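You operate a simulated robot arm through the tools that you are given. There is no shell and no other tool. Be economical: measure what you need, move in short steps, check, and stop when the job is done.

You run a simulated two-armed robot. Do the job below in one go: nothing can be reset, and whatever is moved stays where it is left.

TASK
Take the striped cloth from the top of the side table and lay it out flat on the open top of the cabinet table.
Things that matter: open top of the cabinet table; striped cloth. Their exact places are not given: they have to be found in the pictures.

The check looks at the end state, three seconds after you hand in, the way a careful person would. Anything else that was tipped, shoved, dropped, spilled or broken makes it a failure. Flat cloth is picked up by pressing the open fingertips on it (5 to 10 N) and closing them slowly along it; thin cloth reads only 2 to 8 mm in the jaws.

THE ROBOT
Two 7-joint arms with two-finger parallel grippers on one trunk, on a base that drives. Base frame: it is fixed to the floor where the robot stands at the start and does not move with it; the origin is under the middle of the robot, x ahead of it, y to its left, z up. Lengths are in m, angles in rad, forces in N, time in s.
The left shoulder is at the start at [0.06, 0.143, 0.946], the right one opposite. With the tool pointing down near the work surface each hand reaches from about 0.32 to 0.74 m from the robot's upright axis, wherever it stands, measured 20 degrees to its own side. Places, roughly: open top of the cabinet table [1.3, 0, 0.9]. Payload 1.57 kg a hand.
The tool frame of a hand sits at the grasp point between the pads (the TCP): z along the fingers, y along the line on which they close. The tips reach 0.03 m beyond it. The gripper opens to 0.11 m. The fingers are 0.024 m wide and 0.012 m thick; the gripper's body (0.048 by 0.112 m) begins 0.078 m behind the TCP.
Orientation is that of the tool frame in the base frame, as a unit quaternion [x, y, z, w]. With the fingers straight down and closing along the base's y, the tool's x points along the base's -x, its y along +y and its z along -z.

THE INTERFACE
- The arms move only by the tool nudge_tool. It takes "left_deltas", "right_deltas" or both (then of equal length, played together; a hand with none holds still); each is a list that holds one entry, the list of rows, each a list of 7 numbers: the shift along the tool's x, y, z in units of 300 mm (1.0 is 300 mm), then the turn, a rotation vector about the tool's x, y, z in units of 180 degrees (1.0 is 180 degrees), then the closure, from 0 (fully open) to 1 (shut). In form: [[[tx, ty, tz, wx, wy, wz, jaw], ...]]. A call has 1 to 20 rows; each row is the pose to reach, as a shift and turn from the pose commanded when the call began, along the tool's axes at that moment. A call with a number of a shift or a turn outside -1 to 1 is refused whole. A row lasts 0.2 s, in which the tool goes at most 0.05 m and 0.15 rad; a call with a longer step from one row to the next is refused whole, and so is a gripper value outside its range. Where a pose cannot be reached the arm comes as near as it can. A force on the tool above 40 N (or 10 N above the force at the start of the call, whichever is more), or a blocked arm, ends the call early, and 0.2 s more pass. The fingers move at their own pace (about 0.045 m/s each) and stop on an object; they squeeze with about 25 N. The grip force told is the motor's: it shows also when the fingers shut on nothing. Time passes only in rows, and 0.2 s behind the last, so rows that repeat a pose let the fingers close. The reply holds the time, the measured pose of the TCP, the force on the tool along the base axes, the opening and the grip force, in the units named above and with some noise, with the torque about the TCP (base axes, N m) and any sound that the robot's microphone picked up.
- Cameras (640 x 400 px; columns grow to the right, rows downward): "scene" is now at [0.0429, 0.0035, 1.5561]; the picture's right is [-0.02, -1.00, 0.00], its down [-0.75, 0.02, -0.66] and it looks along [0.66, -0.01, -0.75] (base axes); focal length 286 px, centre (320, 200). "left" rides on the left gripper at [0.07, -0.016, -0.141] in its tool frame; the picture's right is [0.23, 0.97, 0.00], its down [-0.86, 0.20, -0.48] and it looks along [-0.47, 0.11, 0.88] (tool axes); focal length 222 px, centre (320, 200). "right" rides on the right gripper at [0.07, 0.016, -0.141] in its tool frame; the picture's right is [-0.23, 0.97, 0.00], its down [-0.86, -0.20, -0.48] and it looks along [-0.47, -0.11, 0.88] (tool axes); focal length 222 px, centre (320, 200).
- camera(camera): a new picture of that camera. No time passes.
- lift_body(by): slides the trunk up (or, below 0, down) by that many m; the arms and the scene camera ride with it, the base frame stays. It gives what a move gives, with no picture.
- drive_base(legs): drives the robot by 1 to 6 legs, each [ahead, left, turn to the left] in m, m and rad, along the robot's own axes; the way and the turn of a leg run together, so that a leg with both is an arc; at most 1.5 m and 3.142 rad a leg. The arms and the cameras ride along, it lands a little off, and it stops where it bumps. It gives what a move gives.
- head_to(pan, tilt): turns the head with the scene camera to pan (to the left, within 1.501 rad either way) and tilt (down, from -0.506 to 1.204), counted from straight ahead of the robot. It gives what a move gives.
- probe_pixels(camera, pixels): for up to 12 pixels [column, row] of the newest picture of that camera ("zoom" is the newest enlarged one), the place [x, y, z] in the base frame of the surface seen there, good to about 0.002 m, but the place of the scene camera against the robot may be out by one fixed shift of up to 0.012 m in any direction. No time passes.
- enlarge(camera, box): a new picture of the part [left, top, right, bottom] of that camera's present view, enlarged. No time passes.
- job_done(): hands the job in; it is judged then, once.

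Work in short steps. Measure before you move; look again where a grasp or a placing could have gone wrong, and mend it. You have 80 turns and 62 pictures in all, those below and enlarged ones among them. Open the grippers and draw the arms clear of the work before you hand the job in, unless the task says otherwise; then end with one line.

The tools are called after ">>>" as a command line: name --argument value ..., lists and objects as JSON in quotes. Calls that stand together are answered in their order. nudge_tool: Moves the arms, as the interface text tells. Its arguments: {"type":"object","properties":{"left_deltas":{"type":"array","items":{"type":"array","items":{"type":"array","items":{"type":"number"}}}},"right_deltas":{"type":"array","items":{"type":"array","items":{"type":"array","items":{"type":"number"}}}}},"required":[]} The other tools are called the same way: lift_body (by) slides the trunk up or down; drive_base (legs) drives the base; head_to (pan, tilt) turns the head that bears the scene camera; camera (camera) takes a picture; probe_pixels (camera, pixels) gives the place of the surface under pixels of a picture; enlarge (camera, box) takes an enlarged picture of a part of a camera's view; job_done () hands the job in.

At the start:

```text
clock: 0.0
left_eef_pos: [0.474, 0.2307, 1.1274]
left_tcp_rot: [0.0, 1.0, 0.001, 0.001]
left_wrist_force: [-0.6, 0.3, -0.7]
left_ft_torque: [0.0, 0.0, 0.05]
left_finger_gap: 0.1099
left_finger_force: 0.1
right_eef_pos: [0.438, -0.1449, 1.0896]
right_tcp_rot: [-0.001, 1.0, 0.0, 0.001]
right_wrist_force: [0.7, -0.1, 0.2]
right_ft_torque: [-0.01, 0.0, 0.0]
right_finger_gap: 0.1101
right_finger_force: 0.1
trunk travel left (down, up): [-0.545, 0.045]
robot x, y, heading: [0.0022, -0.0008, 0.001]
head pan, tilt: [-0.021, 0.853]
```

scene: 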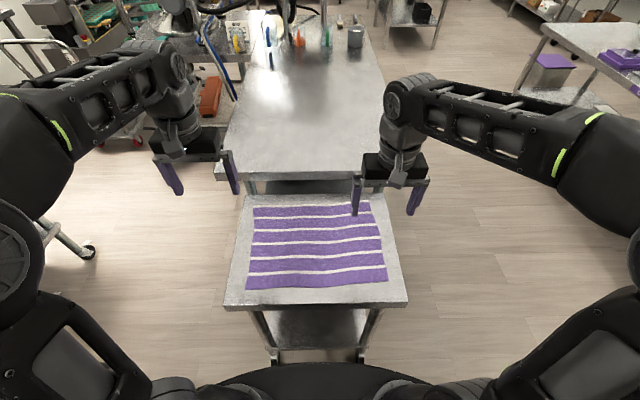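
right: 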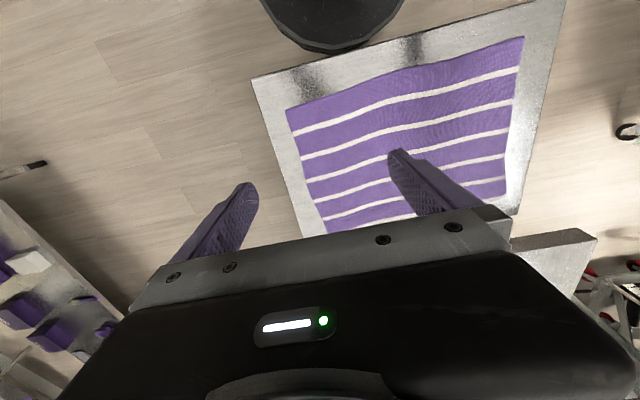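
left: 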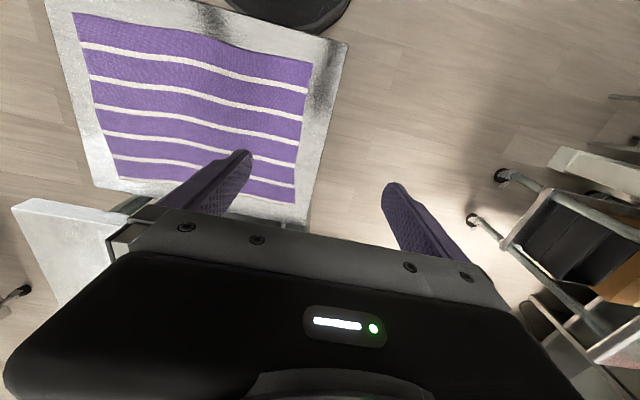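

The striped cloth lies on the side table in the scene picture (corners near (253,207), (370,203), (387,280), (246,289)); the cabinet table top is behind it. I probe the corners and table edges.

>>> probe_pixels --camera "scene" --pixels '[[255, 208], [368, 204], [385, 279], [248, 287], [318, 245], [235, 290], [400, 290], [245, 200], [235, 165], [370, 165], [260, 90], [370, 75]]'

>>> enlarge --camera "scene" --box '[200, 0, 440, 310]'

```text
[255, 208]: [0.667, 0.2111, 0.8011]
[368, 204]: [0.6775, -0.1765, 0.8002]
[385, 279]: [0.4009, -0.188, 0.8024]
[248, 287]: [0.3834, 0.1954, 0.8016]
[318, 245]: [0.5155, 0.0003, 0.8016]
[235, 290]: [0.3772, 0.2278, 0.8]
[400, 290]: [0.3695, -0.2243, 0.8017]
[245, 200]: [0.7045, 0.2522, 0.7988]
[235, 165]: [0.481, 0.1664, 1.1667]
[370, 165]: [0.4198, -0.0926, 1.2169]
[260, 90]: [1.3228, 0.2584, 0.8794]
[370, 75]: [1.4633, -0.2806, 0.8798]
```

```text
1.29 times, centred on (320, 155) of scene
```

zoom: 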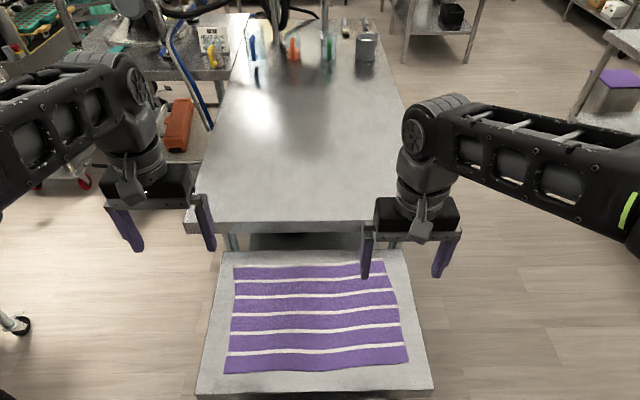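

I get more precise cloth corners from the hand cameras (near edge is at the top of those pictures), plus the cabinet's edges from the zoom.

>>> probe_pixels --camera "left" --pixels '[[76, 14], [310, 64], [293, 201], [118, 178], [200, 105], [342, 45], [190, 35]]'

>>> probe_pixels --camera "right" --pixels '[[288, 110], [521, 40], [504, 192], [320, 225], [400, 72], [256, 82]]'

>>> probe_pixels --camera "zoom" --pixels '[[230, 219], [340, 218], [405, 110], [385, 45], [250, 20], [225, 80], [364, 58], [293, 58], [205, 385], [430, 385], [255, 82], [327, 60]]'

>>> head_to --pan -0.9 --tilt 0.6

>>> camera --camera "scene"

```text
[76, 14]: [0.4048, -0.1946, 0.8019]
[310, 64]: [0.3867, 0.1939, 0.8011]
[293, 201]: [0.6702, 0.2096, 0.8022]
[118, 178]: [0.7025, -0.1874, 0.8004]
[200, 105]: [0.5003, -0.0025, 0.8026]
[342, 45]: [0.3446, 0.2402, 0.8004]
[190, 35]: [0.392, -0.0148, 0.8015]
```

```text
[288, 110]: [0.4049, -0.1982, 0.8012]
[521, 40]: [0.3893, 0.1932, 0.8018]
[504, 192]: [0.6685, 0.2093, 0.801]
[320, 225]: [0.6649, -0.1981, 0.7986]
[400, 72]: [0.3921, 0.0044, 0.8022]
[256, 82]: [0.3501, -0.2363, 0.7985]
```

```text
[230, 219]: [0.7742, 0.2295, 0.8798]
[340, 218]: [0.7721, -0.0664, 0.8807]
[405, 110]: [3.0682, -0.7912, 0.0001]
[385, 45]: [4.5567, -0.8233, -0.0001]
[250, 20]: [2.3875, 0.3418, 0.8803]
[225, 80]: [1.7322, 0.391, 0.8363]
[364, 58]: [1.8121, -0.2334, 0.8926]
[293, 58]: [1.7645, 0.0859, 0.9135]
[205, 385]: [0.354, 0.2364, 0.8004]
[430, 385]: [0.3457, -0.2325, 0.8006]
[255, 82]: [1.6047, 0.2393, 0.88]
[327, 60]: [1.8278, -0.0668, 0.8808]
```

```text
clock: 1.2
left_eef_pos: [0.4742, 0.2328, 1.126]
left_tcp_rot: [0.0, 1.0, 0.0, 0.001]
left_wrist_force: [0.2, 1.1, 0.3]
left_ft_torque: [-0.01, -0.04, -0.03]
left_finger_gap: 0.1099
left_finger_force: 0.0
right_eef_pos: [0.4383, -0.1449, 1.0893]
right_tcp_rot: [0.0, 1.0, 0.0, 0.0]
right_wrist_force: [-1.1, 0.4, -0.2]
right_ft_torque: [-0.01, 0.02, -0.03]
right_finger_gap: 0.1102
right_finger_force: 0.1
trunk travel left (down, up): [-0.545, 0.045]
robot x, y, heading: [0.0017, 0.0022, -0.002]
head pan, tilt: [-0.901, 0.6]
```

```text
57 pictures are left
```

scene: 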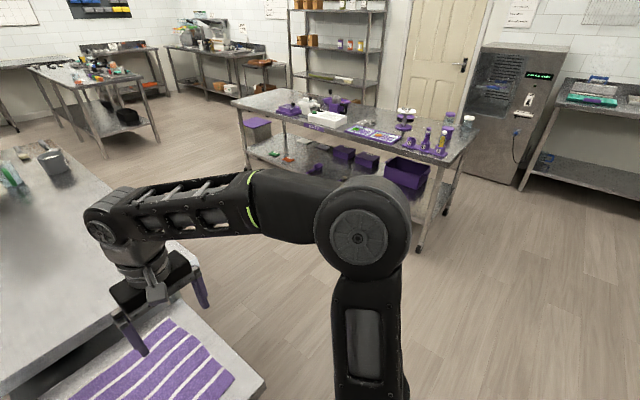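

Cloth near corners: (0.388,0.193) and (0.405,-0.198), z 0.801. Now I check the floor space right of the cabinet by probing the other table's legs/edges.

>>> probe_pixels --camera "scene" --pixels '[[248, 170], [418, 250], [240, 105], [440, 170], [330, 140], [80, 175], [110, 200], [250, 250], [55, 165], [185, 250]]'

```text
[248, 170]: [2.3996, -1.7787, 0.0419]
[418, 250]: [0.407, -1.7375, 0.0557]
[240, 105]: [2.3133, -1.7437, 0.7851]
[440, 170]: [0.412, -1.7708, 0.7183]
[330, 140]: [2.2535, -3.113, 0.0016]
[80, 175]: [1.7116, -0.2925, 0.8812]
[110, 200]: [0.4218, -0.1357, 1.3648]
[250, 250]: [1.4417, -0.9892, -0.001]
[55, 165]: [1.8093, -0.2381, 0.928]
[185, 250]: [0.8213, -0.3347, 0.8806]
```

The aisle right of the cabinet is clear (y from -0.35 to -1.74). I move both hands above the near corners, turning them 90° so they close along x, with a ~4.4 cm gap.

>>> nudge_tool --left_deltas '[[[0.015, -0.016, 0.049, 0, 0, 0.0417, 0.6], [0.03, -0.033, 0.098, 0, 0, 0.0833, 0.6], [0.045, -0.049, 0.147, 0, 0, 0.125, 0.6], [0.06, -0.065, 0.197, 0, 0, 0.1667, 0.6], [0.075, -0.082, 0.246, 0, 0, 0.2083, 0.6], [0.09, -0.098, 0.295, 0, 0, 0.25, 0.6], [0.105, -0.114, 0.344, 0, 0, 0.2917, 0.6], [0.12, -0.131, 0.393, 0, 0, 0.3333, 0.6], [0.135, -0.147, 0.442, 0, 0, 0.375, 0.6], [0.15, -0.163, 0.492, 0, 0, 0.4167, 0.6], [0.165, -0.18, 0.541, 0, 0, 0.4583, 0.6], [0.18, -0.196, 0.59, 0, 0, 0.5, 0.6], [0.18, -0.196, 0.59, 0, 0, 0.5, 0.6]]]' --right_deltas '[[[0.001, -0.009, 0.039, 0, 0, -0.0417, 0.6], [0.002, -0.018, 0.078, 0, 0, -0.0833, 0.6], [0.003, -0.027, 0.116, 0, 0, -0.125, 0.6], [0.003, -0.036, 0.155, 0, 0, -0.1667, 0.6], [0.004, -0.045, 0.194, 0, 0, -0.2083, 0.6], [0.005, -0.054, 0.233, 0, 0, -0.25, 0.6], [0.006, -0.062, 0.271, 0, 0, -0.2917, 0.6], [0.007, -0.071, 0.31, 0, 0, -0.3333, 0.6], [0.008, -0.08, 0.349, 0, 0, -0.375, 0.6], [0.008, -0.089, 0.388, 0, 0, -0.4167, 0.6], [0.009, -0.098, 0.426, 0, 0, -0.4583, 0.6], [0.01, -0.107, 0.465, 0, 0, -0.5, 0.6], [0.01, -0.107, 0.465, 0, 0, -0.5, 0.6]]]'

>>> camera --camera "left"

>>> camera --camera "right"

```text
clock: 4.0
left_eef_pos: [0.4202, 0.1728, 0.9505]
left_tcp_rot: [0.708, 0.707, 0.001, 0.0]
left_wrist_force: [-0.2, 0.6, 0.3]
left_ft_torque: [0.01, 0.02, -0.02]
left_finger_gap: 0.044
left_finger_force: 0.1
right_eef_pos: [0.4352, -0.1776, 0.9496]
right_tcp_rot: [0.708, -0.707, 0.0, -0.001]
right_wrist_force: [0.1, 0.0, 0.6]
right_ft_torque: [0.02, -0.01, -0.01]
right_finger_gap: 0.044
right_finger_force: 0.1
trunk travel left (down, up): [-0.545, 0.045]
robot x, y, heading: [-0.0008, -0.0018, -0.001]
head pan, tilt: [-0.901, 0.6]
```

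```text
56 pictures are left
```

left: 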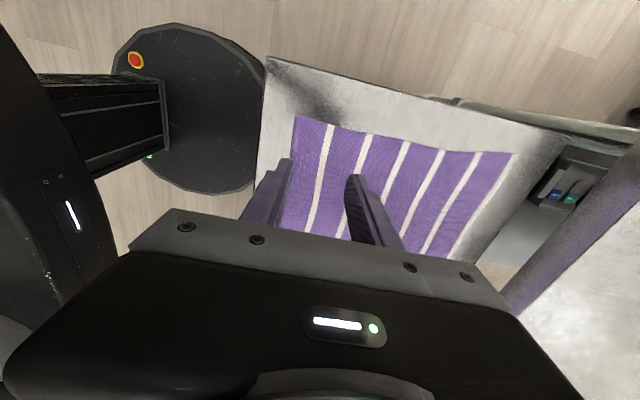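

```text
55 pictures are left
```

right: 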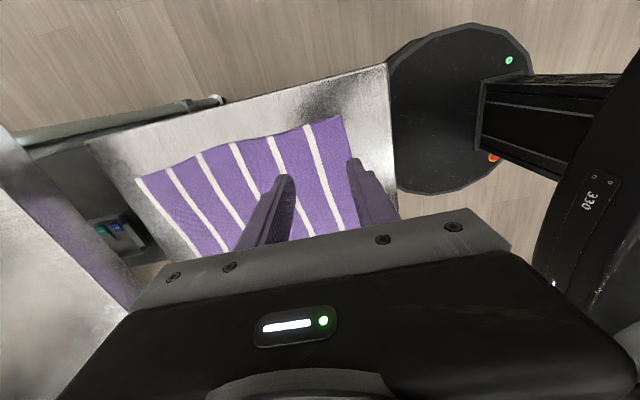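

Both hands hover as wanted, over the near corners. I go down to 6 mm above contact.

>>> nudge_tool --left_deltas '[[[0, 0, 0.1, 0, 0, 0, 0.6], [0, 0, 0.2, 0, 0, 0, 0.6], [0, 0, 0.3, 0, 0, 0, 0.6], [0, 0, 0.35, 0, 0, 0, 0.6], [0, 0, 0.373, 0, 0, 0, 0.6], [0, 0, 0.373, 0, 0, 0, 0.6]]]' --right_deltas '[[[0, 0, 0.1, 0, 0, 0, 0.6], [0, 0, 0.2, 0, 0, 0, 0.6], [0, 0, 0.3, 0, 0, 0, 0.6], [0, 0, 0.35, 0, 0, 0, 0.6], [0, 0, 0.373, 0, 0, 0, 0.6], [0, 0, 0.373, 0, 0, 0, 0.6]]]'

>>> camera --camera "left"

>>> camera --camera "right"

```text
clock: 5.4
left_eef_pos: [0.4211, 0.1724, 0.8369]
left_tcp_rot: [0.707, 0.707, 0.0, 0.001]
left_wrist_force: [-0.3, -0.3, 0.3]
left_ft_torque: [-0.01, -0.04, 0.02]
left_finger_gap: 0.0441
left_finger_force: 0.0
right_eef_pos: [0.4334, -0.1759, 0.8386]
right_tcp_rot: [-0.707, 0.707, 0.0, 0.001]
right_wrist_force: [0.2, 0.1, -0.6]
right_ft_torque: [0.0, 0.01, 0.0]
right_finger_gap: 0.044
right_finger_force: 0.0
trunk travel left (down, up): [-0.545, 0.045]
robot x, y, heading: [-0.0039, 0.0028, -0.002]
head pan, tilt: [-0.901, 0.6]
```

```text
54 pictures are left
```

left: 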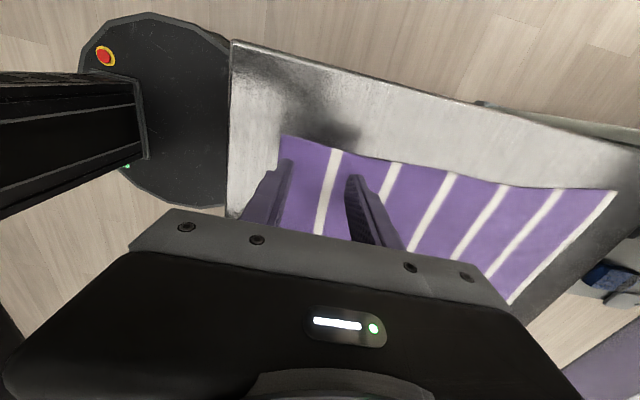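

```text
53 pictures are left
```

right: 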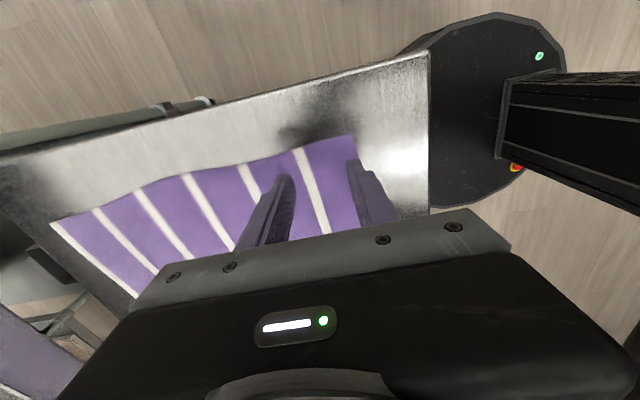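

Fingertips are just above the cloth, outer finger at the near edge, corner at (280,137) left and (352,137) right. I press down slowly.

>>> nudge_tool --left_deltas '[[[0, 0, 0.01, 0, 0, 0, 0.6], [0, 0, 0.015, 0, 0, 0, 0.6], [0, 0, 0.02, 0, 0, 0, 0.6], [0, 0, 0.023, 0, 0, 0, 0.6], [0, 0, 0.023, 0, 0, 0, 0.6]]]' --right_deltas '[[[0, 0, 0.01, 0, 0, 0, 0.6], [0, 0, 0.015, 0, 0, 0, 0.6], [0, 0, 0.02, 0, 0, 0, 0.6], [0, 0, 0.023, 0, 0, 0, 0.6], [0, 0, 0.023, 0, 0, 0, 0.6]]]'

```text
clock: 6.6
left_eef_pos: [0.4192, 0.1728, 0.8323]
left_tcp_rot: [0.708, 0.707, 0.001, 0.0]
left_wrist_force: [-0.6, 0.0, 4.9]
left_ft_torque: [0.05, 0.03, 0.0]
left_finger_gap: 0.0439
left_finger_force: 0.1
right_eef_pos: [0.435, -0.1772, 0.8316]
right_tcp_rot: [-0.707, 0.707, -0.001, 0.0]
right_wrist_force: [-0.9, -1.0, 5.4]
right_ft_torque: [0.0, 0.02, -0.01]
right_finger_gap: 0.0439
right_finger_force: 0.1
trunk travel left (down, up): [-0.545, 0.045]
robot x, y, heading: [0.0024, 0.0005, -0.0]
head pan, tilt: [-0.901, 0.6]
```

Contact with about 5 N on each hand. I press a hair more and close slowly.

>>> nudge_tool --left_deltas '[[[0, 0, 0.002, 0, 0, 0, 0.6], [0, 0, 0.002, 0, 0, 0, 0.63], [0, 0, 0.002, 0, 0, 0, 0.66], [0, 0, 0.002, 0, 0, 0, 0.69], [0, 0, 0.002, 0, 0, 0, 0.72], [0, 0, 0.002, 0, 0, 0, 0.75], [0, 0, 0.002, 0, 0, 0, 0.78], [0, 0, 0.002, 0, 0, 0, 0.81], [0, 0, 0.002, 0, 0, 0, 0.84], [0, 0, 0.002, 0, 0, 0, 0.87], [0, 0, 0.002, 0, 0, 0, 0.9], [0, 0, 0.002, 0, 0, 0, 0.93], [0, 0, 0.002, 0, 0, 0, 0.96], [0, 0, 0.002, 0, 0, 0, 1], [0, 0, 0.002, 0, 0, 0, 1], [0, 0, 0.002, 0, 0, 0, 1], [0, 0, 0.002, 0, 0, 0, 1]]]' --right_deltas '[[[0, 0, 0.002, 0, 0, 0, 0.6], [0, 0, 0.002, 0, 0, 0, 0.63], [0, 0, 0.002, 0, 0, 0, 0.66], [0, 0, 0.002, 0, 0, 0, 0.69], [0, 0, 0.002, 0, 0, 0, 0.72], [0, 0, 0.002, 0, 0, 0, 0.75], [0, 0, 0.002, 0, 0, 0, 0.78], [0, 0, 0.002, 0, 0, 0, 0.81], [0, 0, 0.002, 0, 0, 0, 0.84], [0, 0, 0.002, 0, 0, 0, 0.87], [0, 0, 0.002, 0, 0, 0, 0.9], [0, 0, 0.002, 0, 0, 0, 0.93], [0, 0, 0.002, 0, 0, 0, 0.96], [0, 0, 0.002, 0, 0, 0, 1], [0, 0, 0.002, 0, 0, 0, 1], [0, 0, 0.002, 0, 0, 0, 1], [0, 0, 0.002, 0, 0, 0, 1]]]'

>>> camera --camera "left"

>>> camera --camera "right"

```text
clock: 10.2
left_eef_pos: [0.4192, 0.1728, 0.8321]
left_tcp_rot: [0.707, 0.707, 0.001, 0.002]
left_wrist_force: [3.2, -0.9, 20.9]
left_ft_torque: [0.03, -0.06, -0.01]
left_finger_gap: 0.0026
left_finger_force: 24.5
right_eef_pos: [0.4333, -0.1769, 0.8321]
right_tcp_rot: [0.707, -0.707, 0.002, -0.001]
right_wrist_force: [0.3, 0.1, 10.1]
right_ft_torque: [-0.06, -0.02, 0.02]
right_finger_gap: 0.0028
right_finger_force: 24.5
trunk travel left (down, up): [-0.545, 0.045]
robot x, y, heading: [-0.001, 0.0006, 0.004]
head pan, tilt: [-0.901, 0.6]
```

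```text
52 pictures are left
```

left: 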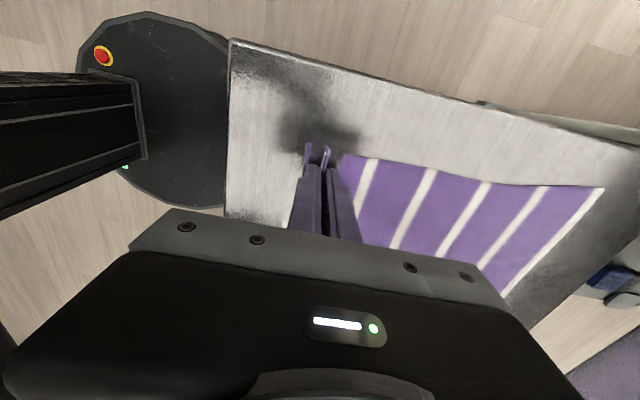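

```text
51 pictures are left
```

right: 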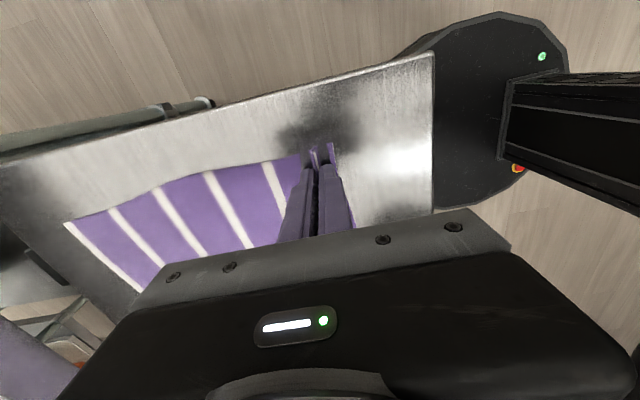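

Both jaws read 2.6–2.8 mm with a fold between them. I lift both straight up 0.3 m.

>>> nudge_tool --left_deltas '[[[0, 0, -0.03, 0, 0, 0, 1], [0, 0, -0.08, 0, 0, 0, 1], [0, 0, -0.16, 0, 0, 0, 1], [0, 0, -0.24, 0, 0, 0, 1], [0, 0, -0.32, 0, 0, 0, 1], [0, 0, -0.4, 0, 0, 0, 1], [0, 0, -0.48, 0, 0, 0, 1], [0, 0, -0.56, 0, 0, 0, 1], [0, 0, -0.64, 0, 0, 0, 1], [0, 0, -0.72, 0, 0, 0, 1], [0, 0, -0.8, 0, 0, 0, 1], [0, 0, -0.88, 0, 0, 0, 1], [0, 0, -0.95, 0, 0, 0, 1], [0, 0, -1, 0, 0, 0, 1]]]' --right_deltas '[[[0, 0, -0.03, 0, 0, 0, 1], [0, 0, -0.08, 0, 0, 0, 1], [0, 0, -0.16, 0, 0, 0, 1], [0, 0, -0.24, 0, 0, 0, 1], [0, 0, -0.32, 0, 0, 0, 1], [0, 0, -0.4, 0, 0, 0, 1], [0, 0, -0.48, 0, 0, 0, 1], [0, 0, -0.56, 0, 0, 0, 1], [0, 0, -0.64, 0, 0, 0, 1], [0, 0, -0.72, 0, 0, 0, 1], [0, 0, -0.8, 0, 0, 0, 1], [0, 0, -0.88, 0, 0, 0, 1], [0, 0, -0.95, 0, 0, 0, 1], [0, 0, -1, 0, 0, 0, 1]]]'

>>> head_to --pan 0 --tilt 0.85

>>> camera --camera "scene"

```text
clock: 13.2
left_eef_pos: [0.4178, 0.1722, 1.125]
left_tcp_rot: [0.707, 0.707, -0.001, 0.0]
left_wrist_force: [-0.5, -0.8, -0.1]
left_ft_torque: [-0.05, 0.01, 0.01]
left_finger_gap: 0.0028
left_finger_force: 24.0
left hand out of reach, approached as far as the arm can: row 14
right_eef_pos: [0.436, -0.1777, 1.1239]
right_tcp_rot: [0.708, -0.707, -0.001, 0.001]
right_wrist_force: [-0.1, -0.8, -1.6]
right_ft_torque: [0.0, -0.02, 0.0]
right_finger_gap: 0.0027
right_finger_force: 23.9
right hand out of reach, approached as far as the arm can: row 14
trunk travel left (down, up): [-0.545, 0.045]
robot x, y, heading: [-0.0011, 0.0013, 0.001]
head pan, tilt: [-0.901, 0.6]
```

```text
clock: 14.4
left_eef_pos: [0.4187, 0.1714, 1.1242]
left_tcp_rot: [0.708, 0.707, 0.0, 0.001]
left_wrist_force: [-0.8, 0.0, -0.7]
left_ft_torque: [-0.03, 0.0, 0.0]
left_finger_gap: 0.0027
left_finger_force: 24.0
right_eef_pos: [0.4354, -0.178, 1.1247]
right_tcp_rot: [0.707, -0.707, -0.001, 0.001]
right_wrist_force: [-0.8, 0.6, -0.1]
right_ft_torque: [0.02, -0.02, -0.05]
right_finger_gap: 0.0027
right_finger_force: 23.6
trunk travel left (down, up): [-0.545, 0.045]
robot x, y, heading: [0.0011, -0.0012, 0.001]
head pan, tilt: [0.0, 0.85]
```

```text
50 pictures are left
```

scene: 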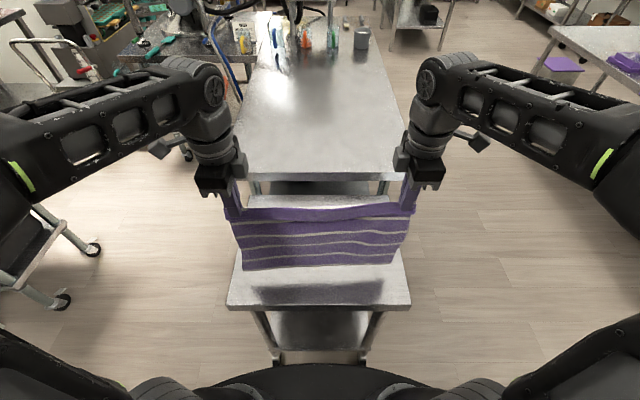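

The cloth hangs cleanly between both hands. I raise the trunk for clearance and drive back, then right.

>>> lift_body --by 0.044

>>> drive_base --legs '[[-0.25, 0, 0], [0, -0.5, 0], [0, -0.5, 0]]'

>>> camera --camera "scene"

```text
clock: 15.3
left_eef_pos: [0.4175, 0.172, 1.1686]
left_tcp_rot: [0.707, 0.707, -0.001, -0.001]
left_wrist_force: [-0.3, -0.2, -0.8]
left_ft_torque: [-0.02, 0.02, 0.02]
left_finger_gap: 0.0025
left_finger_force: 23.8
right_eef_pos: [0.4341, -0.1764, 1.1678]
right_tcp_rot: [0.708, -0.706, -0.001, 0.001]
right_wrist_force: [-0.2, -0.4, 0.7]
right_ft_torque: [-0.02, -0.02, -0.01]
right_finger_gap: 0.0026
right_finger_force: 23.9
trunk travel left (down, up): [-0.589, 0.001]
robot x, y, heading: [0.0034, 0.0008, -0.001]
head pan, tilt: [0.0, 0.85]
```

```text
clock: 22.1
left_eef_pos: [0.1679, -0.8139, 1.1693]
left_tcp_rot: [0.706, 0.708, 0.001, 0.0]
left_wrist_force: [-0.6, 1.7, -0.7]
left_ft_torque: [-0.01, 0.01, 0.0]
left_finger_gap: 0.0028
left_finger_force: 24.1
right_eef_pos: [0.1856, -1.1632, 1.168]
right_tcp_rot: [0.709, -0.706, -0.002, 0.001]
right_wrist_force: [-0.3, 0.0, 0.5]
right_ft_torque: [0.04, -0.04, 0.01]
right_finger_gap: 0.0027
right_finger_force: 23.6
trunk travel left (down, up): [-0.589, 0.001]
robot x, y, heading: [-0.2523, -0.9879, 0.006]
head pan, tilt: [0.0, 0.85]
```

```text
49 pictures are left
```

scene: 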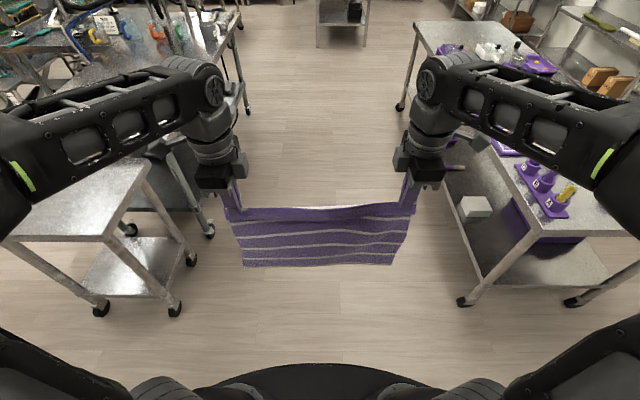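

The aisle is free ahead and the cloth hangs well. I drive ahead to x≈1.1 and turn left to face the cabinet.

>>> drive_base --legs '[[0.68, 0, 0], [0.67, 0, 0], [0, 0, 0.785], [0, 0, 0.78]]'

>>> camera --camera "scene"

```text
clock: 33.4
left_eef_pos: [0.9499, -0.5683, 1.1691]
left_tcp_rot: [0.002, 1.0, 0.0, 0.0]
left_wrist_force: [1.1, 0.7, 0.0]
left_ft_torque: [0.01, -0.02, -0.03]
left_finger_gap: 0.0026
left_finger_force: 24.4
right_eef_pos: [1.2993, -0.5546, 1.167]
right_tcp_rot: [1.0, -0.003, 0.0, 0.001]
right_wrist_force: [-0.7, 0.1, 0.6]
right_ft_torque: [-0.02, 0.02, -0.05]
right_finger_gap: 0.0025
right_finger_force: 23.8
trunk travel left (down, up): [-0.589, 0.001]
robot x, y, heading: [1.1189, -0.9873, 1.567]
head pan, tilt: [0.0, 0.85]
```

```text
48 pictures are left
```

scene: 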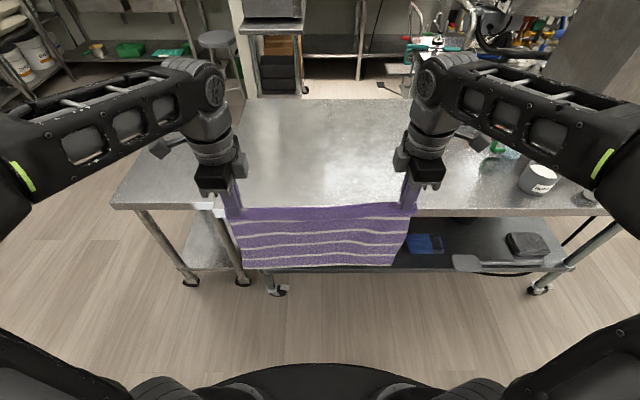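

Facing the cabinet; the table edge runs near row 210, cloth bottom edge near row 265. I probe those and the cup at (540,170).

>>> probe_pixels --camera "scene" --pixels '[[120, 205], [430, 209], [560, 208], [250, 264], [390, 262], [320, 264], [540, 168], [587, 195], [320, 170], [290, 102], [505, 150]]'

```text
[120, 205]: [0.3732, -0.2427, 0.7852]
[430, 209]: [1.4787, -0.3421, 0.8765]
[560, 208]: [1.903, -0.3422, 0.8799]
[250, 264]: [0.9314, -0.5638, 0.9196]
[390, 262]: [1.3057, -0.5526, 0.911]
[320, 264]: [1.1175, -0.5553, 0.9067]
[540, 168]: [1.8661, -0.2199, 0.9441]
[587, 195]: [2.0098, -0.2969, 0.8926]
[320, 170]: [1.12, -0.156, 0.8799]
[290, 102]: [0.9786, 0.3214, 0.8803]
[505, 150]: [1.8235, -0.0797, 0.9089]
```

Cloth bottom is at z≈0.91, table 0.88, table edge y=-0.342. I drive 0.28 m forward so that the cloth hangs over the table top.

>>> drive_base --legs '[[0.28, 0, 0]]'

>>> camera --camera "scene"

```text
clock: 35.4
left_eef_pos: [0.9488, -0.2841, 1.1689]
left_tcp_rot: [0.001, 1.0, -0.001, -0.001]
left_wrist_force: [1.2, -0.7, 0.6]
left_ft_torque: [-0.01, -0.01, -0.06]
left_finger_gap: 0.0027
left_finger_force: 24.3
right_eef_pos: [1.2982, -0.2682, 1.1677]
right_tcp_rot: [1.0, 0.0, 0.0, 0.002]
right_wrist_force: [-1.2, 0.6, -0.9]
right_ft_torque: [-0.01, 0.0, -0.03]
right_finger_gap: 0.0025
right_finger_force: 24.2
trunk travel left (down, up): [-0.589, 0.001]
robot x, y, heading: [1.1218, -0.7031, 1.568]
head pan, tilt: [0.0, 0.85]
```

```text
47 pictures are left
```

scene: 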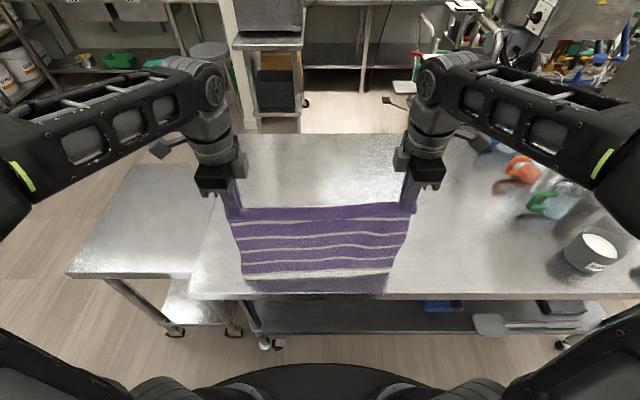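

The cloth hangs over the table with its shadow on the top. I move hands outward and slightly down (forward is +y for the left tool, -y for the right), so the bottom edge touches and trails, left hand 16 mm extra to square the cloth.

>>> nudge_tool --left_deltas '[[[0, 0.083, 0.023, 0, 0, 0, 1], [0, 0.167, 0.043, 0, 0, 0, 1], [0, 0.253, 0.067, 0, 0, 0, 1], [0, 0.253, 0.1, 0, 0, 0, 1], [0, 0.32, 0.117, 0, 0, 0, 1], [0, 0.387, 0.133, 0, 0, 0, 1], [0, 0.47, 0.16, 0, 0, 0, 1], [0, 0.553, 0.183, 0, 0, 0, 1]]]' --right_deltas '[[[0, -0.067, 0.023, 0, 0, 0, 1], [0, -0.133, 0.043, 0, 0, 0, 1], [0, -0.2, 0.067, 0, 0, 0, 1], [0, -0.2, 0.1, 0, 0, 0, 1], [0, -0.267, 0.117, 0, 0, 0, 1], [0, -0.333, 0.133, 0, 0, 0, 1], [0, -0.417, 0.16, 0, 0, 0, 1], [0, -0.5, 0.183, 0, 0, 0, 1]]]'

>>> camera --camera "scene"

```text
clock: 37.1
left_eef_pos: [0.9503, -0.1191, 1.1145]
left_tcp_rot: [0.001, 1.0, 0.0, -0.001]
left_wrist_force: [0.9, -0.2, -0.2]
left_ft_torque: [-0.01, -0.02, -0.05]
left_finger_gap: 0.0021
left_finger_force: 24.2
right_eef_pos: [1.2998, -0.1198, 1.1127]
right_tcp_rot: [1.0, -0.001, 0.001, 0.002]
right_wrist_force: [-0.7, 0.3, -0.4]
right_ft_torque: [-0.01, 0.03, -0.02]
right_finger_gap: 0.0025
right_finger_force: 24.2
trunk travel left (down, up): [-0.589, 0.001]
robot x, y, heading: [1.1186, -0.7025, 1.571]
head pan, tilt: [0.0, 0.85]
```

```text
46 pictures are left
```

scene: 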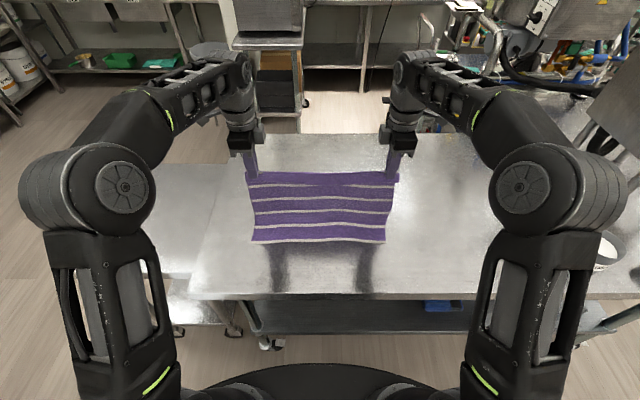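

The bottom stripe edge near row 240 seems to touch the table. I check that and the right elbow height against the cup.

>>> probe_pixels --camera "scene" --pixels '[[255, 240], [384, 240], [320, 240], [522, 190], [540, 260], [612, 215], [605, 255], [590, 320], [320, 205]]'

```text
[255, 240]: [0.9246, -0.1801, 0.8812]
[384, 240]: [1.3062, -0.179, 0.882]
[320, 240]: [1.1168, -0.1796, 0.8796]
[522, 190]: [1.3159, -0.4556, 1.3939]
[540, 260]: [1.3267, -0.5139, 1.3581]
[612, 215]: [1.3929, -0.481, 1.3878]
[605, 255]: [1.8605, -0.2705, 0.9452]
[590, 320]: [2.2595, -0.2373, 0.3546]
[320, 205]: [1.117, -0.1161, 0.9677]
```

Bottom edge is squarely on the table at y=-0.18, but laying from there would need slightly too much reach. I back up 0.11 m raising a bit, let it settle, and redo the laying from y≈-0.23.

>>> nudge_tool --left_deltas '[[[0, -0.1, -0.04, 0, 0, 0, 1], [0, -0.2, -0.08, 0, 0, 0, 1], [0, -0.3, -0.1, 0, 0, 0, 1], [0, -0.367, -0.107, 0, 0, 0, 1], [0, -0.367, -0.107, 0, 0, 0, 1], [0, -0.367, -0.107, 0, 0, 0, 1], [0, -0.367, -0.107, 0, 0, 0, 1], [0, -0.367, -0.067, 0, 0, 0, 1], [0, -0.3, -0.055, 0, 0, 0, 1], [0, -0.2, -0.03, 0, 0, 0, 1], [0, -0.1, 0, 0, 0, 0, 1], [0, 0.0, 0.03, 0, 0, 0, 1], [0, 0.07, 0.06, 0, 0, 0, 1], [0, 0.133, 0.1, 0, 0, 0, 1], [0, 0.19, 0.15, 0, 0, 0, 1], [0, 0.233, 0.2, 0, 0, 0, 1], [0, 0.267, 0.25, 0, 0, 0, 1], [0, 0.3, 0.3, 0, 0, 0, 1]]]' --right_deltas '[[[0, 0.1, -0.04, 0, 0, 0, 1], [0, 0.2, -0.08, 0, 0, 0, 1], [0, 0.3, -0.1, 0, 0, 0, 1], [0, 0.367, -0.107, 0, 0, 0, 1], [0, 0.367, -0.107, 0, 0, 0, 1], [0, 0.367, -0.107, 0, 0, 0, 1], [0, 0.367, -0.107, 0, 0, 0, 1], [0, 0.367, -0.067, 0, 0, 0, 1], [0, 0.3, -0.055, 0, 0, 0, 1], [0, 0.2, -0.03, 0, 0, 0, 1], [0, 0.1, 0, 0, 0, 0, 1], [0, 0.0, 0.03, 0, 0, 0, 1], [0, -0.07, 0.06, 0, 0, 0, 1], [0, -0.133, 0.1, 0, 0, 0, 1], [0, -0.19, 0.15, 0, 0, 0, 1], [0, -0.233, 0.2, 0, 0, 0, 1], [0, -0.267, 0.25, 0, 0, 0, 1], [0, -0.3, 0.3, 0, 0, 0, 1]]]'

>>> camera --camera "scene"

```text
clock: 41.0
left_eef_pos: [0.95, -0.0359, 1.03]
left_tcp_rot: [0.002, 1.0, 0.002, -0.001]
left_wrist_force: [0.0, 0.7, 0.5]
left_ft_torque: [0.01, -0.04, -0.06]
left_finger_gap: 0.0025
left_finger_force: 23.5
left hand out of reach, approached as far as the arm can: row 18
right_eef_pos: [1.2975, -0.0356, 1.0302]
right_tcp_rot: [1.0, 0.0, 0.0, -0.003]
right_wrist_force: [0.2, 0.7, -0.5]
right_ft_torque: [0.02, 0.01, -0.03]
right_finger_gap: 0.0026
right_finger_force: 24.0
right hand out of reach, approached as far as the arm can: row 18
trunk travel left (down, up): [-0.589, 0.001]
robot x, y, heading: [1.1205, -0.7036, 1.569]
head pan, tilt: [0.0, 0.85]
```

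```text
45 pictures are left
```

scene: 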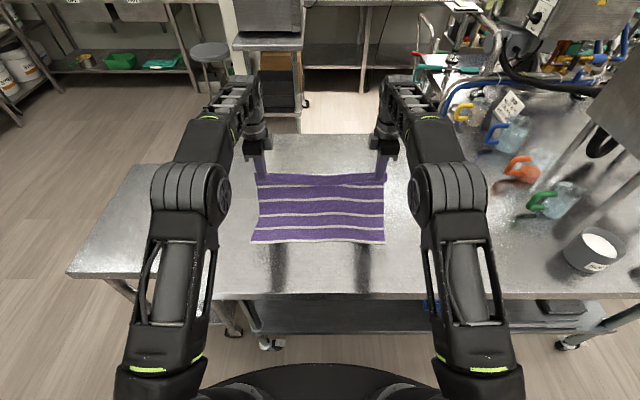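

The arms are at their reach limit at this height (y=-0.036). I probe where the bottom edge is.

>>> probe_pixels --camera "scene" --pixels '[[252, 241], [384, 242], [320, 240], [320, 215], [320, 200]]'

```text
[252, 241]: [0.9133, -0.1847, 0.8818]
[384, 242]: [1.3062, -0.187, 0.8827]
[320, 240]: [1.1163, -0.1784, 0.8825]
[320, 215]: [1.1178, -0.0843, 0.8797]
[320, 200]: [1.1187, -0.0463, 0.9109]
```

Bottom edge sits at y=-0.185 and part is already flat, but full laying needs it ~5 cm nearer. I back up to y≈-0.285, settle longer, then lay again slowly with less pull.

>>> nudge_tool --left_deltas '[[[0, -0.067, -0.133, 0, 0, 0, 1], [0, -0.167, -0.25, 0, 0, 0, 1], [0, -0.3, -0.333, 0, 0, 0, 1], [0, -0.45, -0.4, 0, 0, 0, 1], [0, -0.6, -0.423, 0, 0, 0, 1], [0, -0.75, -0.433, 0, 0, 0, 1], [0, -0.85, -0.433, 0, 0, 0, 1], [0, -0.85, -0.433, 0, 0, 0, 1], [0, -0.85, -0.433, 0, 0, 0, 1], [0, -0.85, -0.433, 0, 0, 0, 1], [0, -0.85, -0.39, 0, 0, 0, 1], [0, -0.85, -0.35, 0, 0, 0, 1], [0, -0.76, -0.34, 0, 0, 0, 1], [0, -0.67, -0.33, 0, 0, 0, 1], [0, -0.59, -0.31, 0, 0, 0, 1], [0, -0.517, -0.283, 0, 0, 0, 1], [0, -0.45, -0.245, 0, 0, 0, 1], [0, -0.383, -0.2, 0, 0, 0, 1], [0, -0.283, -0.1, 0, 0, 0, 1], [0, -0.207, 0, 0, 0, 0, 1]]]' --right_deltas '[[[0, 0.067, -0.133, 0, 0, 0, 1], [0, 0.167, -0.25, 0, 0, 0, 1], [0, 0.3, -0.333, 0, 0, 0, 1], [0, 0.45, -0.4, 0, 0, 0, 1], [0, 0.6, -0.423, 0, 0, 0, 1], [0, 0.75, -0.433, 0, 0, 0, 1], [0, 0.85, -0.433, 0, 0, 0, 1], [0, 0.85, -0.433, 0, 0, 0, 1], [0, 0.85, -0.433, 0, 0, 0, 1], [0, 0.85, -0.433, 0, 0, 0, 1], [0, 0.85, -0.39, 0, 0, 0, 1], [0, 0.85, -0.35, 0, 0, 0, 1], [0, 0.76, -0.34, 0, 0, 0, 1], [0, 0.67, -0.33, 0, 0, 0, 1], [0, 0.59, -0.31, 0, 0, 0, 1], [0, 0.517, -0.283, 0, 0, 0, 1], [0, 0.45, -0.245, 0, 0, 0, 1], [0, 0.383, -0.2, 0, 0, 0, 1], [0, 0.283, -0.1, 0, 0, 0, 1], [0, 0.207, 0, 0, 0, 0, 1]]]'

>>> camera --camera "scene"

```text
clock: 45.1
left_eef_pos: [0.948, -0.0953, 1.03]
left_tcp_rot: [0.001, 1.0, -0.002, 0.0]
left_wrist_force: [0.9, 0.2, -1.0]
left_ft_torque: [-0.01, -0.01, -0.01]
left_finger_gap: 0.0026
left_finger_force: 23.8
left hand out of reach, approached as far as the arm can: row 1, 2
right_eef_pos: [1.297, -0.0968, 1.0296]
right_tcp_rot: [1.0, 0.0, 0.0, 0.002]
right_wrist_force: [-1.1, -0.2, -0.2]
right_ft_torque: [-0.02, 0.02, -0.03]
right_finger_gap: 0.0029
right_finger_force: 24.0
right hand out of reach, approached as far as the arm can: row 1, 2
trunk travel left (down, up): [-0.589, 0.001]
robot x, y, heading: [1.119, -0.708, 1.566]
head pan, tilt: [0.0, 0.85]
```

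```text
44 pictures are left
```

scene: 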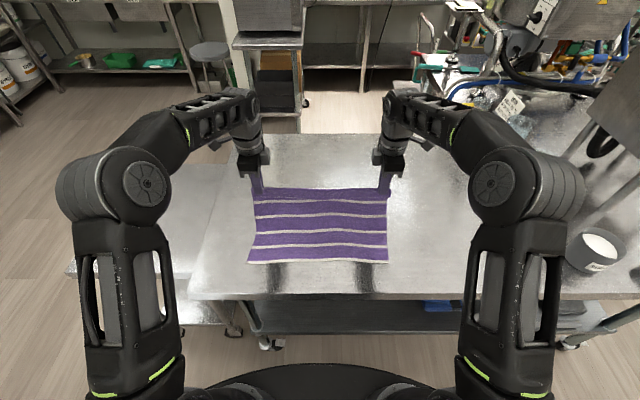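

Much better: bottom edge rests near row 262 with the sheet lying forward. I continue the arc down and forward until the tips are ~3 mm above the table, with a final slow pull outward.

>>> nudge_tool --left_deltas '[[[0, 0.03, 0.05, 0, 0, 0, 1], [0, 0.06, 0.1, 0, 0, 0, 1], [0, 0.085, 0.15, 0, 0, 0, 1], [0, 0.11, 0.2, 0, 0, 0, 1], [0, 0.13, 0.243, 0, 0, 0, 1], [0, 0.15, 0.283, 0, 0, 0, 1], [0, 0.17, 0.317, 0, 0, 0, 1], [0, 0.185, 0.35, 0, 0, 0, 1], [0, 0.2, 0.37, 0, 0, 0, 1], [0, 0.22, 0.38, 0, 0, 0, 1], [0, 0.25, 0.383, 0, 0, 0, 1], [0, 0.27, 0.383, 0, 0, 0, 1]]]' --right_deltas '[[[0, -0.03, 0.05, 0, 0, 0, 1], [0, -0.06, 0.1, 0, 0, 0, 1], [0, -0.085, 0.15, 0, 0, 0, 1], [0, -0.11, 0.2, 0, 0, 0, 1], [0, -0.13, 0.243, 0, 0, 0, 1], [0, -0.15, 0.283, 0, 0, 0, 1], [0, -0.17, 0.317, 0, 0, 0, 1], [0, -0.185, 0.35, 0, 0, 0, 1], [0, -0.2, 0.37, 0, 0, 0, 1], [0, -0.22, 0.38, 0, 0, 0, 1], [0, -0.25, 0.383, 0, 0, 0, 1], [0, -0.27, 0.383, 0, 0, 0, 1]]]'

>>> camera --camera "scene"

>>> camera --camera "left"

```text
clock: 47.8
left_eef_pos: [0.95, -0.0174, 0.9165]
left_tcp_rot: [0.001, 1.0, 0.0, 0.0]
left_wrist_force: [-0.1, 0.0, 1.3]
left_ft_torque: [0.01, 0.01, -0.02]
left_finger_gap: 0.0027
left_finger_force: 24.2
right_eef_pos: [1.299, -0.0162, 0.9171]
right_tcp_rot: [1.0, 0.0, 0.0, 0.001]
right_wrist_force: [-0.1, -0.5, 1.0]
right_ft_torque: [-0.01, -0.02, -0.04]
right_finger_gap: 0.0029
right_finger_force: 23.7
trunk travel left (down, up): [-0.589, 0.001]
robot x, y, heading: [1.119, -0.7051, 1.569]
head pan, tilt: [0.0, 0.85]
```

```text
43 pictures are left
```

scene: 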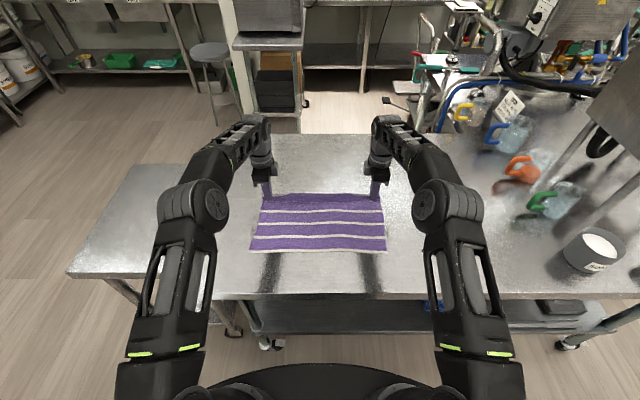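

```text
42 pictures are left
```

left: 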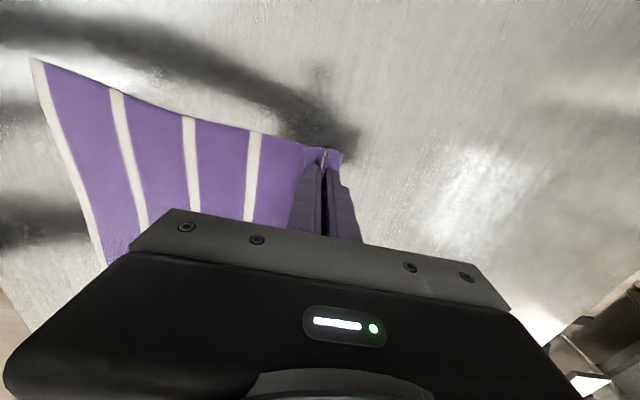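

The cloth lies flat up to the pinch. I enlarge to see the far edge between the hands.

>>> enlarge --camera "scene" --box '[230, 160, 410, 270]'

```text
3.56 times, centred on (320, 215) of scene
```

zoom: 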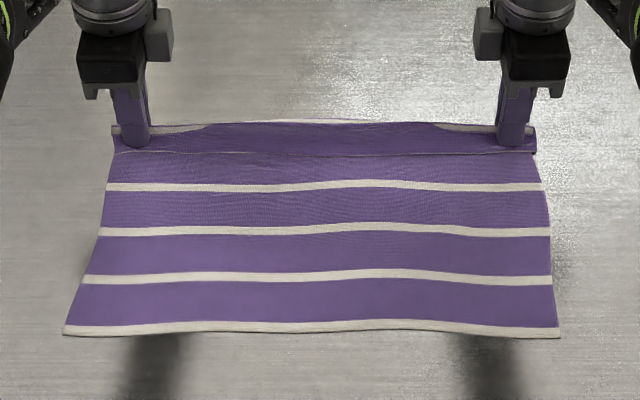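

Counting stripes, the last purple stripe is folded under at the near side, and the held edge's lip is doubled over at the far side, so laying away from me is the wrong direction. I lift it again, back to hanging freely, and will lay it toward the robot instead.

>>> nudge_tool --left_deltas '[[[0, 0, -0.133, 0, 0, 0, 1], [0, -0.033, -0.267, 0, 0, 0, 1], [0, -0.1, -0.4, 0, 0, 0, 1], [0, -0.2, -0.533, 0, 0, 0, 1], [0, -0.333, -0.65, 0, 0, 0, 1], [0, -0.467, -0.733, 0, 0, 0, 1], [0, -0.6, -0.783, 0, 0, 0, 1], [0, -0.733, -0.817, 0, 0, 0, 1], [0, -0.867, -0.833, 0, 0, 0, 1], [0, -0.867, -0.833, 0, 0, 0, 1], [0, -0.867, -0.833, 0, 0, 0, 1], [0, -0.867, -0.833, 0, 0, 0, 1]]]' --right_deltas '[[[0, 0, -0.133, 0, 0, 0, 1], [0, 0.033, -0.267, 0, 0, 0, 1], [0, 0.1, -0.4, 0, 0, 0, 1], [0, 0.2, -0.533, 0, 0, 0, 1], [0, 0.333, -0.65, 0, 0, 0, 1], [0, 0.467, -0.733, 0, 0, 0, 1], [0, 0.6, -0.783, 0, 0, 0, 1], [0, 0.733, -0.817, 0, 0, 0, 1], [0, 0.867, -0.833, 0, 0, 0, 1], [0, 0.867, -0.833, 0, 0, 0, 1], [0, 0.867, -0.833, 0, 0, 0, 1], [0, 0.867, -0.833, 0, 0, 0, 1]]]'

>>> enlarge --camera "scene" --box '[180, 120, 460, 300]'

```text
refused: row 5 steps farther than a row can; nothing moved
```

```text
2.22 times, centred on (320, 210) of scene
```

zoom: 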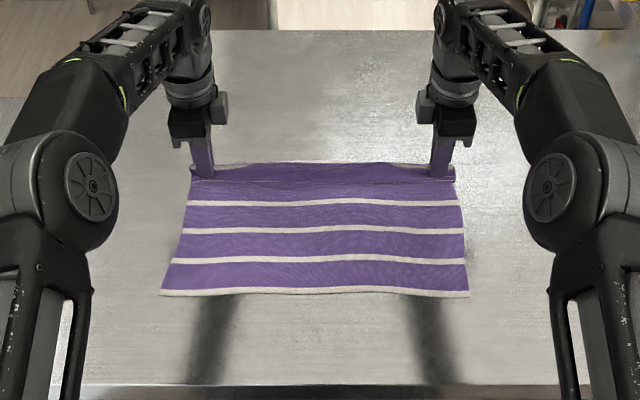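

One row was too long, so I resend with smaller steps.

>>> nudge_tool --left_deltas '[[[0, 0, -0.133, 0, 0, 0, 1], [0, -0.033, -0.26, 0, 0, 0, 1], [0, -0.1, -0.37, 0, 0, 0, 1], [0, -0.18, -0.47, 0, 0, 0, 1], [0, -0.27, -0.56, 0, 0, 0, 1], [0, -0.37, -0.64, 0, 0, 0, 1], [0, -0.47, -0.71, 0, 0, 0, 1], [0, -0.59, -0.77, 0, 0, 0, 1], [0, -0.72, -0.81, 0, 0, 0, 1], [0, -0.867, -0.833, 0, 0, 0, 1], [0, -0.867, -0.833, 0, 0, 0, 1], [0, -0.867, -0.833, 0, 0, 0, 1], [0, -0.867, -0.833, 0, 0, 0, 1]]]' --right_deltas '[[[0, 0, -0.133, 0, 0, 0, 1], [0, 0.033, -0.26, 0, 0, 0, 1], [0, 0.1, -0.37, 0, 0, 0, 1], [0, 0.18, -0.47, 0, 0, 0, 1], [0, 0.27, -0.56, 0, 0, 0, 1], [0, 0.37, -0.64, 0, 0, 0, 1], [0, 0.47, -0.71, 0, 0, 0, 1], [0, 0.59, -0.77, 0, 0, 0, 1], [0, 0.72, -0.81, 0, 0, 0, 1], [0, 0.867, -0.833, 0, 0, 0, 1], [0, 0.867, -0.833, 0, 0, 0, 1], [0, 0.867, -0.833, 0, 0, 0, 1], [0, 0.867, -0.833, 0, 0, 0, 1]]]'

>>> enlarge --camera "scene" --box '[180, 160, 460, 340]'

```text
clock: 50.5
left_eef_pos: [0.9494, -0.2773, 1.1668]
left_tcp_rot: [0.001, 1.0, 0.0, 0.0]
left_wrist_force: [0.0, 0.6, -0.8]
left_ft_torque: [-0.02, 0.01, -0.01]
left_finger_gap: 0.0028
left_finger_force: 24.1
right_eef_pos: [1.2981, -0.2753, 1.1686]
right_tcp_rot: [1.0, -0.001, 0.001, 0.002]
right_wrist_force: [-0.8, -0.8, -0.2]
right_ft_torque: [-0.01, -0.02, -0.02]
right_finger_gap: 0.0027
right_finger_force: 23.9
trunk travel left (down, up): [-0.589, 0.001]
robot x, y, heading: [1.1196, -0.7052, 1.568]
head pan, tilt: [0.0, 0.85]
```

```text
2.22 times, centred on (320, 250) of scene
```

zoom: 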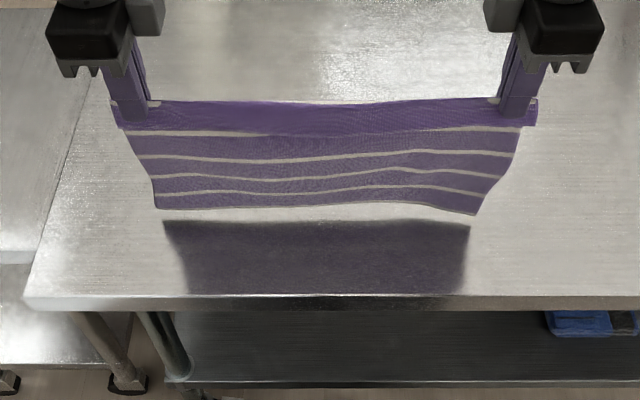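

I check the hanging hem from the side with the left hand camera.

>>> camera --camera "left"

>>> enlarge --camera "scene" --box '[220, 195, 330, 265]'

```text
38 pictures are left
```

left: 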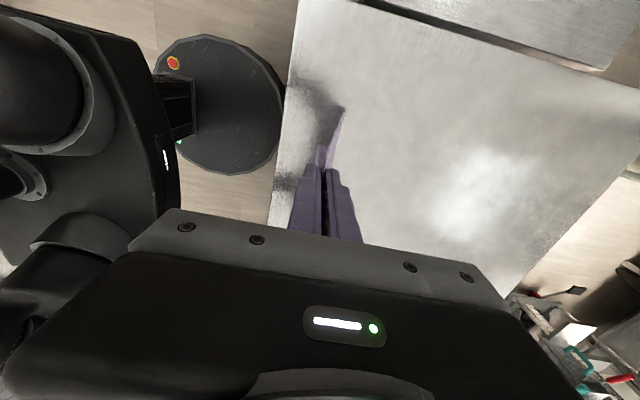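

```text
5.71 times, centred on (275, 230) of scene
```

zoom: 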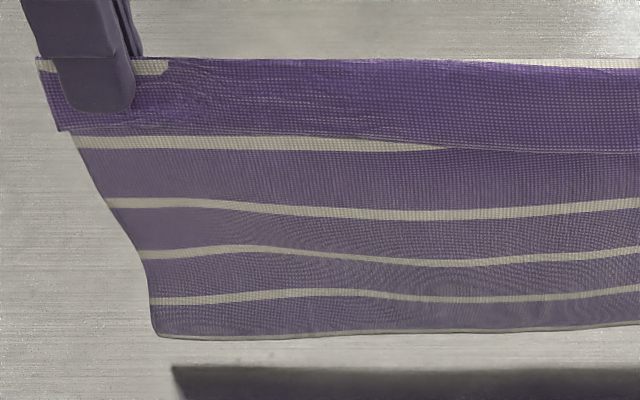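

All stripes are accounted for now: the hem hangs free and the held 4 cm flap is on my side, so laying toward the robot is right. For more reach I tilt both tools 45° with fingertips forward while moving outward at this height.

>>> nudge_tool --left_deltas '[[[0, 0.1, 0, -0.025, 0, 0, 1], [0, 0.2, 0, -0.05, 0, 0, 1], [0, 0.3, 0, -0.075, 0, 0, 1], [0, 0.4, 0, -0.1, 0, 0, 1], [0, 0.5, 0, -0.125, 0, 0, 1], [0, 0.6, 0, -0.15, 0, 0, 1], [0, 0.7, 0, -0.175, 0, 0, 1], [0, 0.8, 0, -0.2, 0, 0, 1], [0, 0.9, 0, -0.225, 0, 0, 1], [0, 1.0, 0, -0.25, 0, 0, 1], [0, 1.0, 0, -0.25, 0, 0, 1], [0, 1.0, 0, -0.25, 0, 0, 1]]]' --right_deltas '[[[0, -0.1, 0, 0.025, 0, 0, 1], [0, -0.2, 0, 0.05, 0, 0, 1], [0, -0.3, 0, 0.075, 0, 0, 1], [0, -0.4, 0, 0.1, 0, 0, 1], [0, -0.5, 0, 0.125, 0, 0, 1], [0, -0.6, 0, 0.15, 0, 0, 1], [0, -0.7, 0, 0.175, 0, 0, 1], [0, -0.8, 0, 0.2, 0, 0, 1], [0, -0.9, 0, 0.225, 0, 0, 1], [0, -1.0, 0, 0.25, 0, 0, 1], [0, -1.0, 0, 0.25, 0, 0, 1], [0, -1.0, 0, 0.25, 0, 0, 1]]]'

>>> enlarge --camera "scene" --box '[160, 80, 480, 280]'

```text
clock: 53.1
left_eef_pos: [0.9505, 0.0248, 1.1661]
left_tcp_rot: [0.001, 0.924, 0.382, 0.0]
left_wrist_force: [0.6, -0.2, -0.6]
left_ft_torque: [-0.04, 0.0, -0.02]
left_finger_gap: 0.0026
left_finger_force: 23.5
right_eef_pos: [1.2981, 0.0256, 1.1656]
right_tcp_rot: [0.924, -0.002, 0.0, -0.382]
right_wrist_force: [-0.2, 0.1, 0.1]
right_ft_torque: [-0.04, -0.01, -0.03]
right_finger_gap: 0.003
right_finger_force: 24.5
trunk travel left (down, up): [-0.589, 0.001]
robot x, y, heading: [1.1161, -0.7016, 1.563]
head pan, tilt: [0.0, 0.85]
```

```text
2.00 times, centred on (320, 180) of scene
```

zoom: 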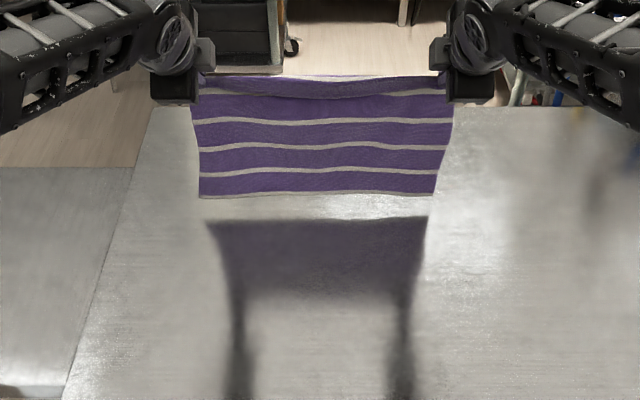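

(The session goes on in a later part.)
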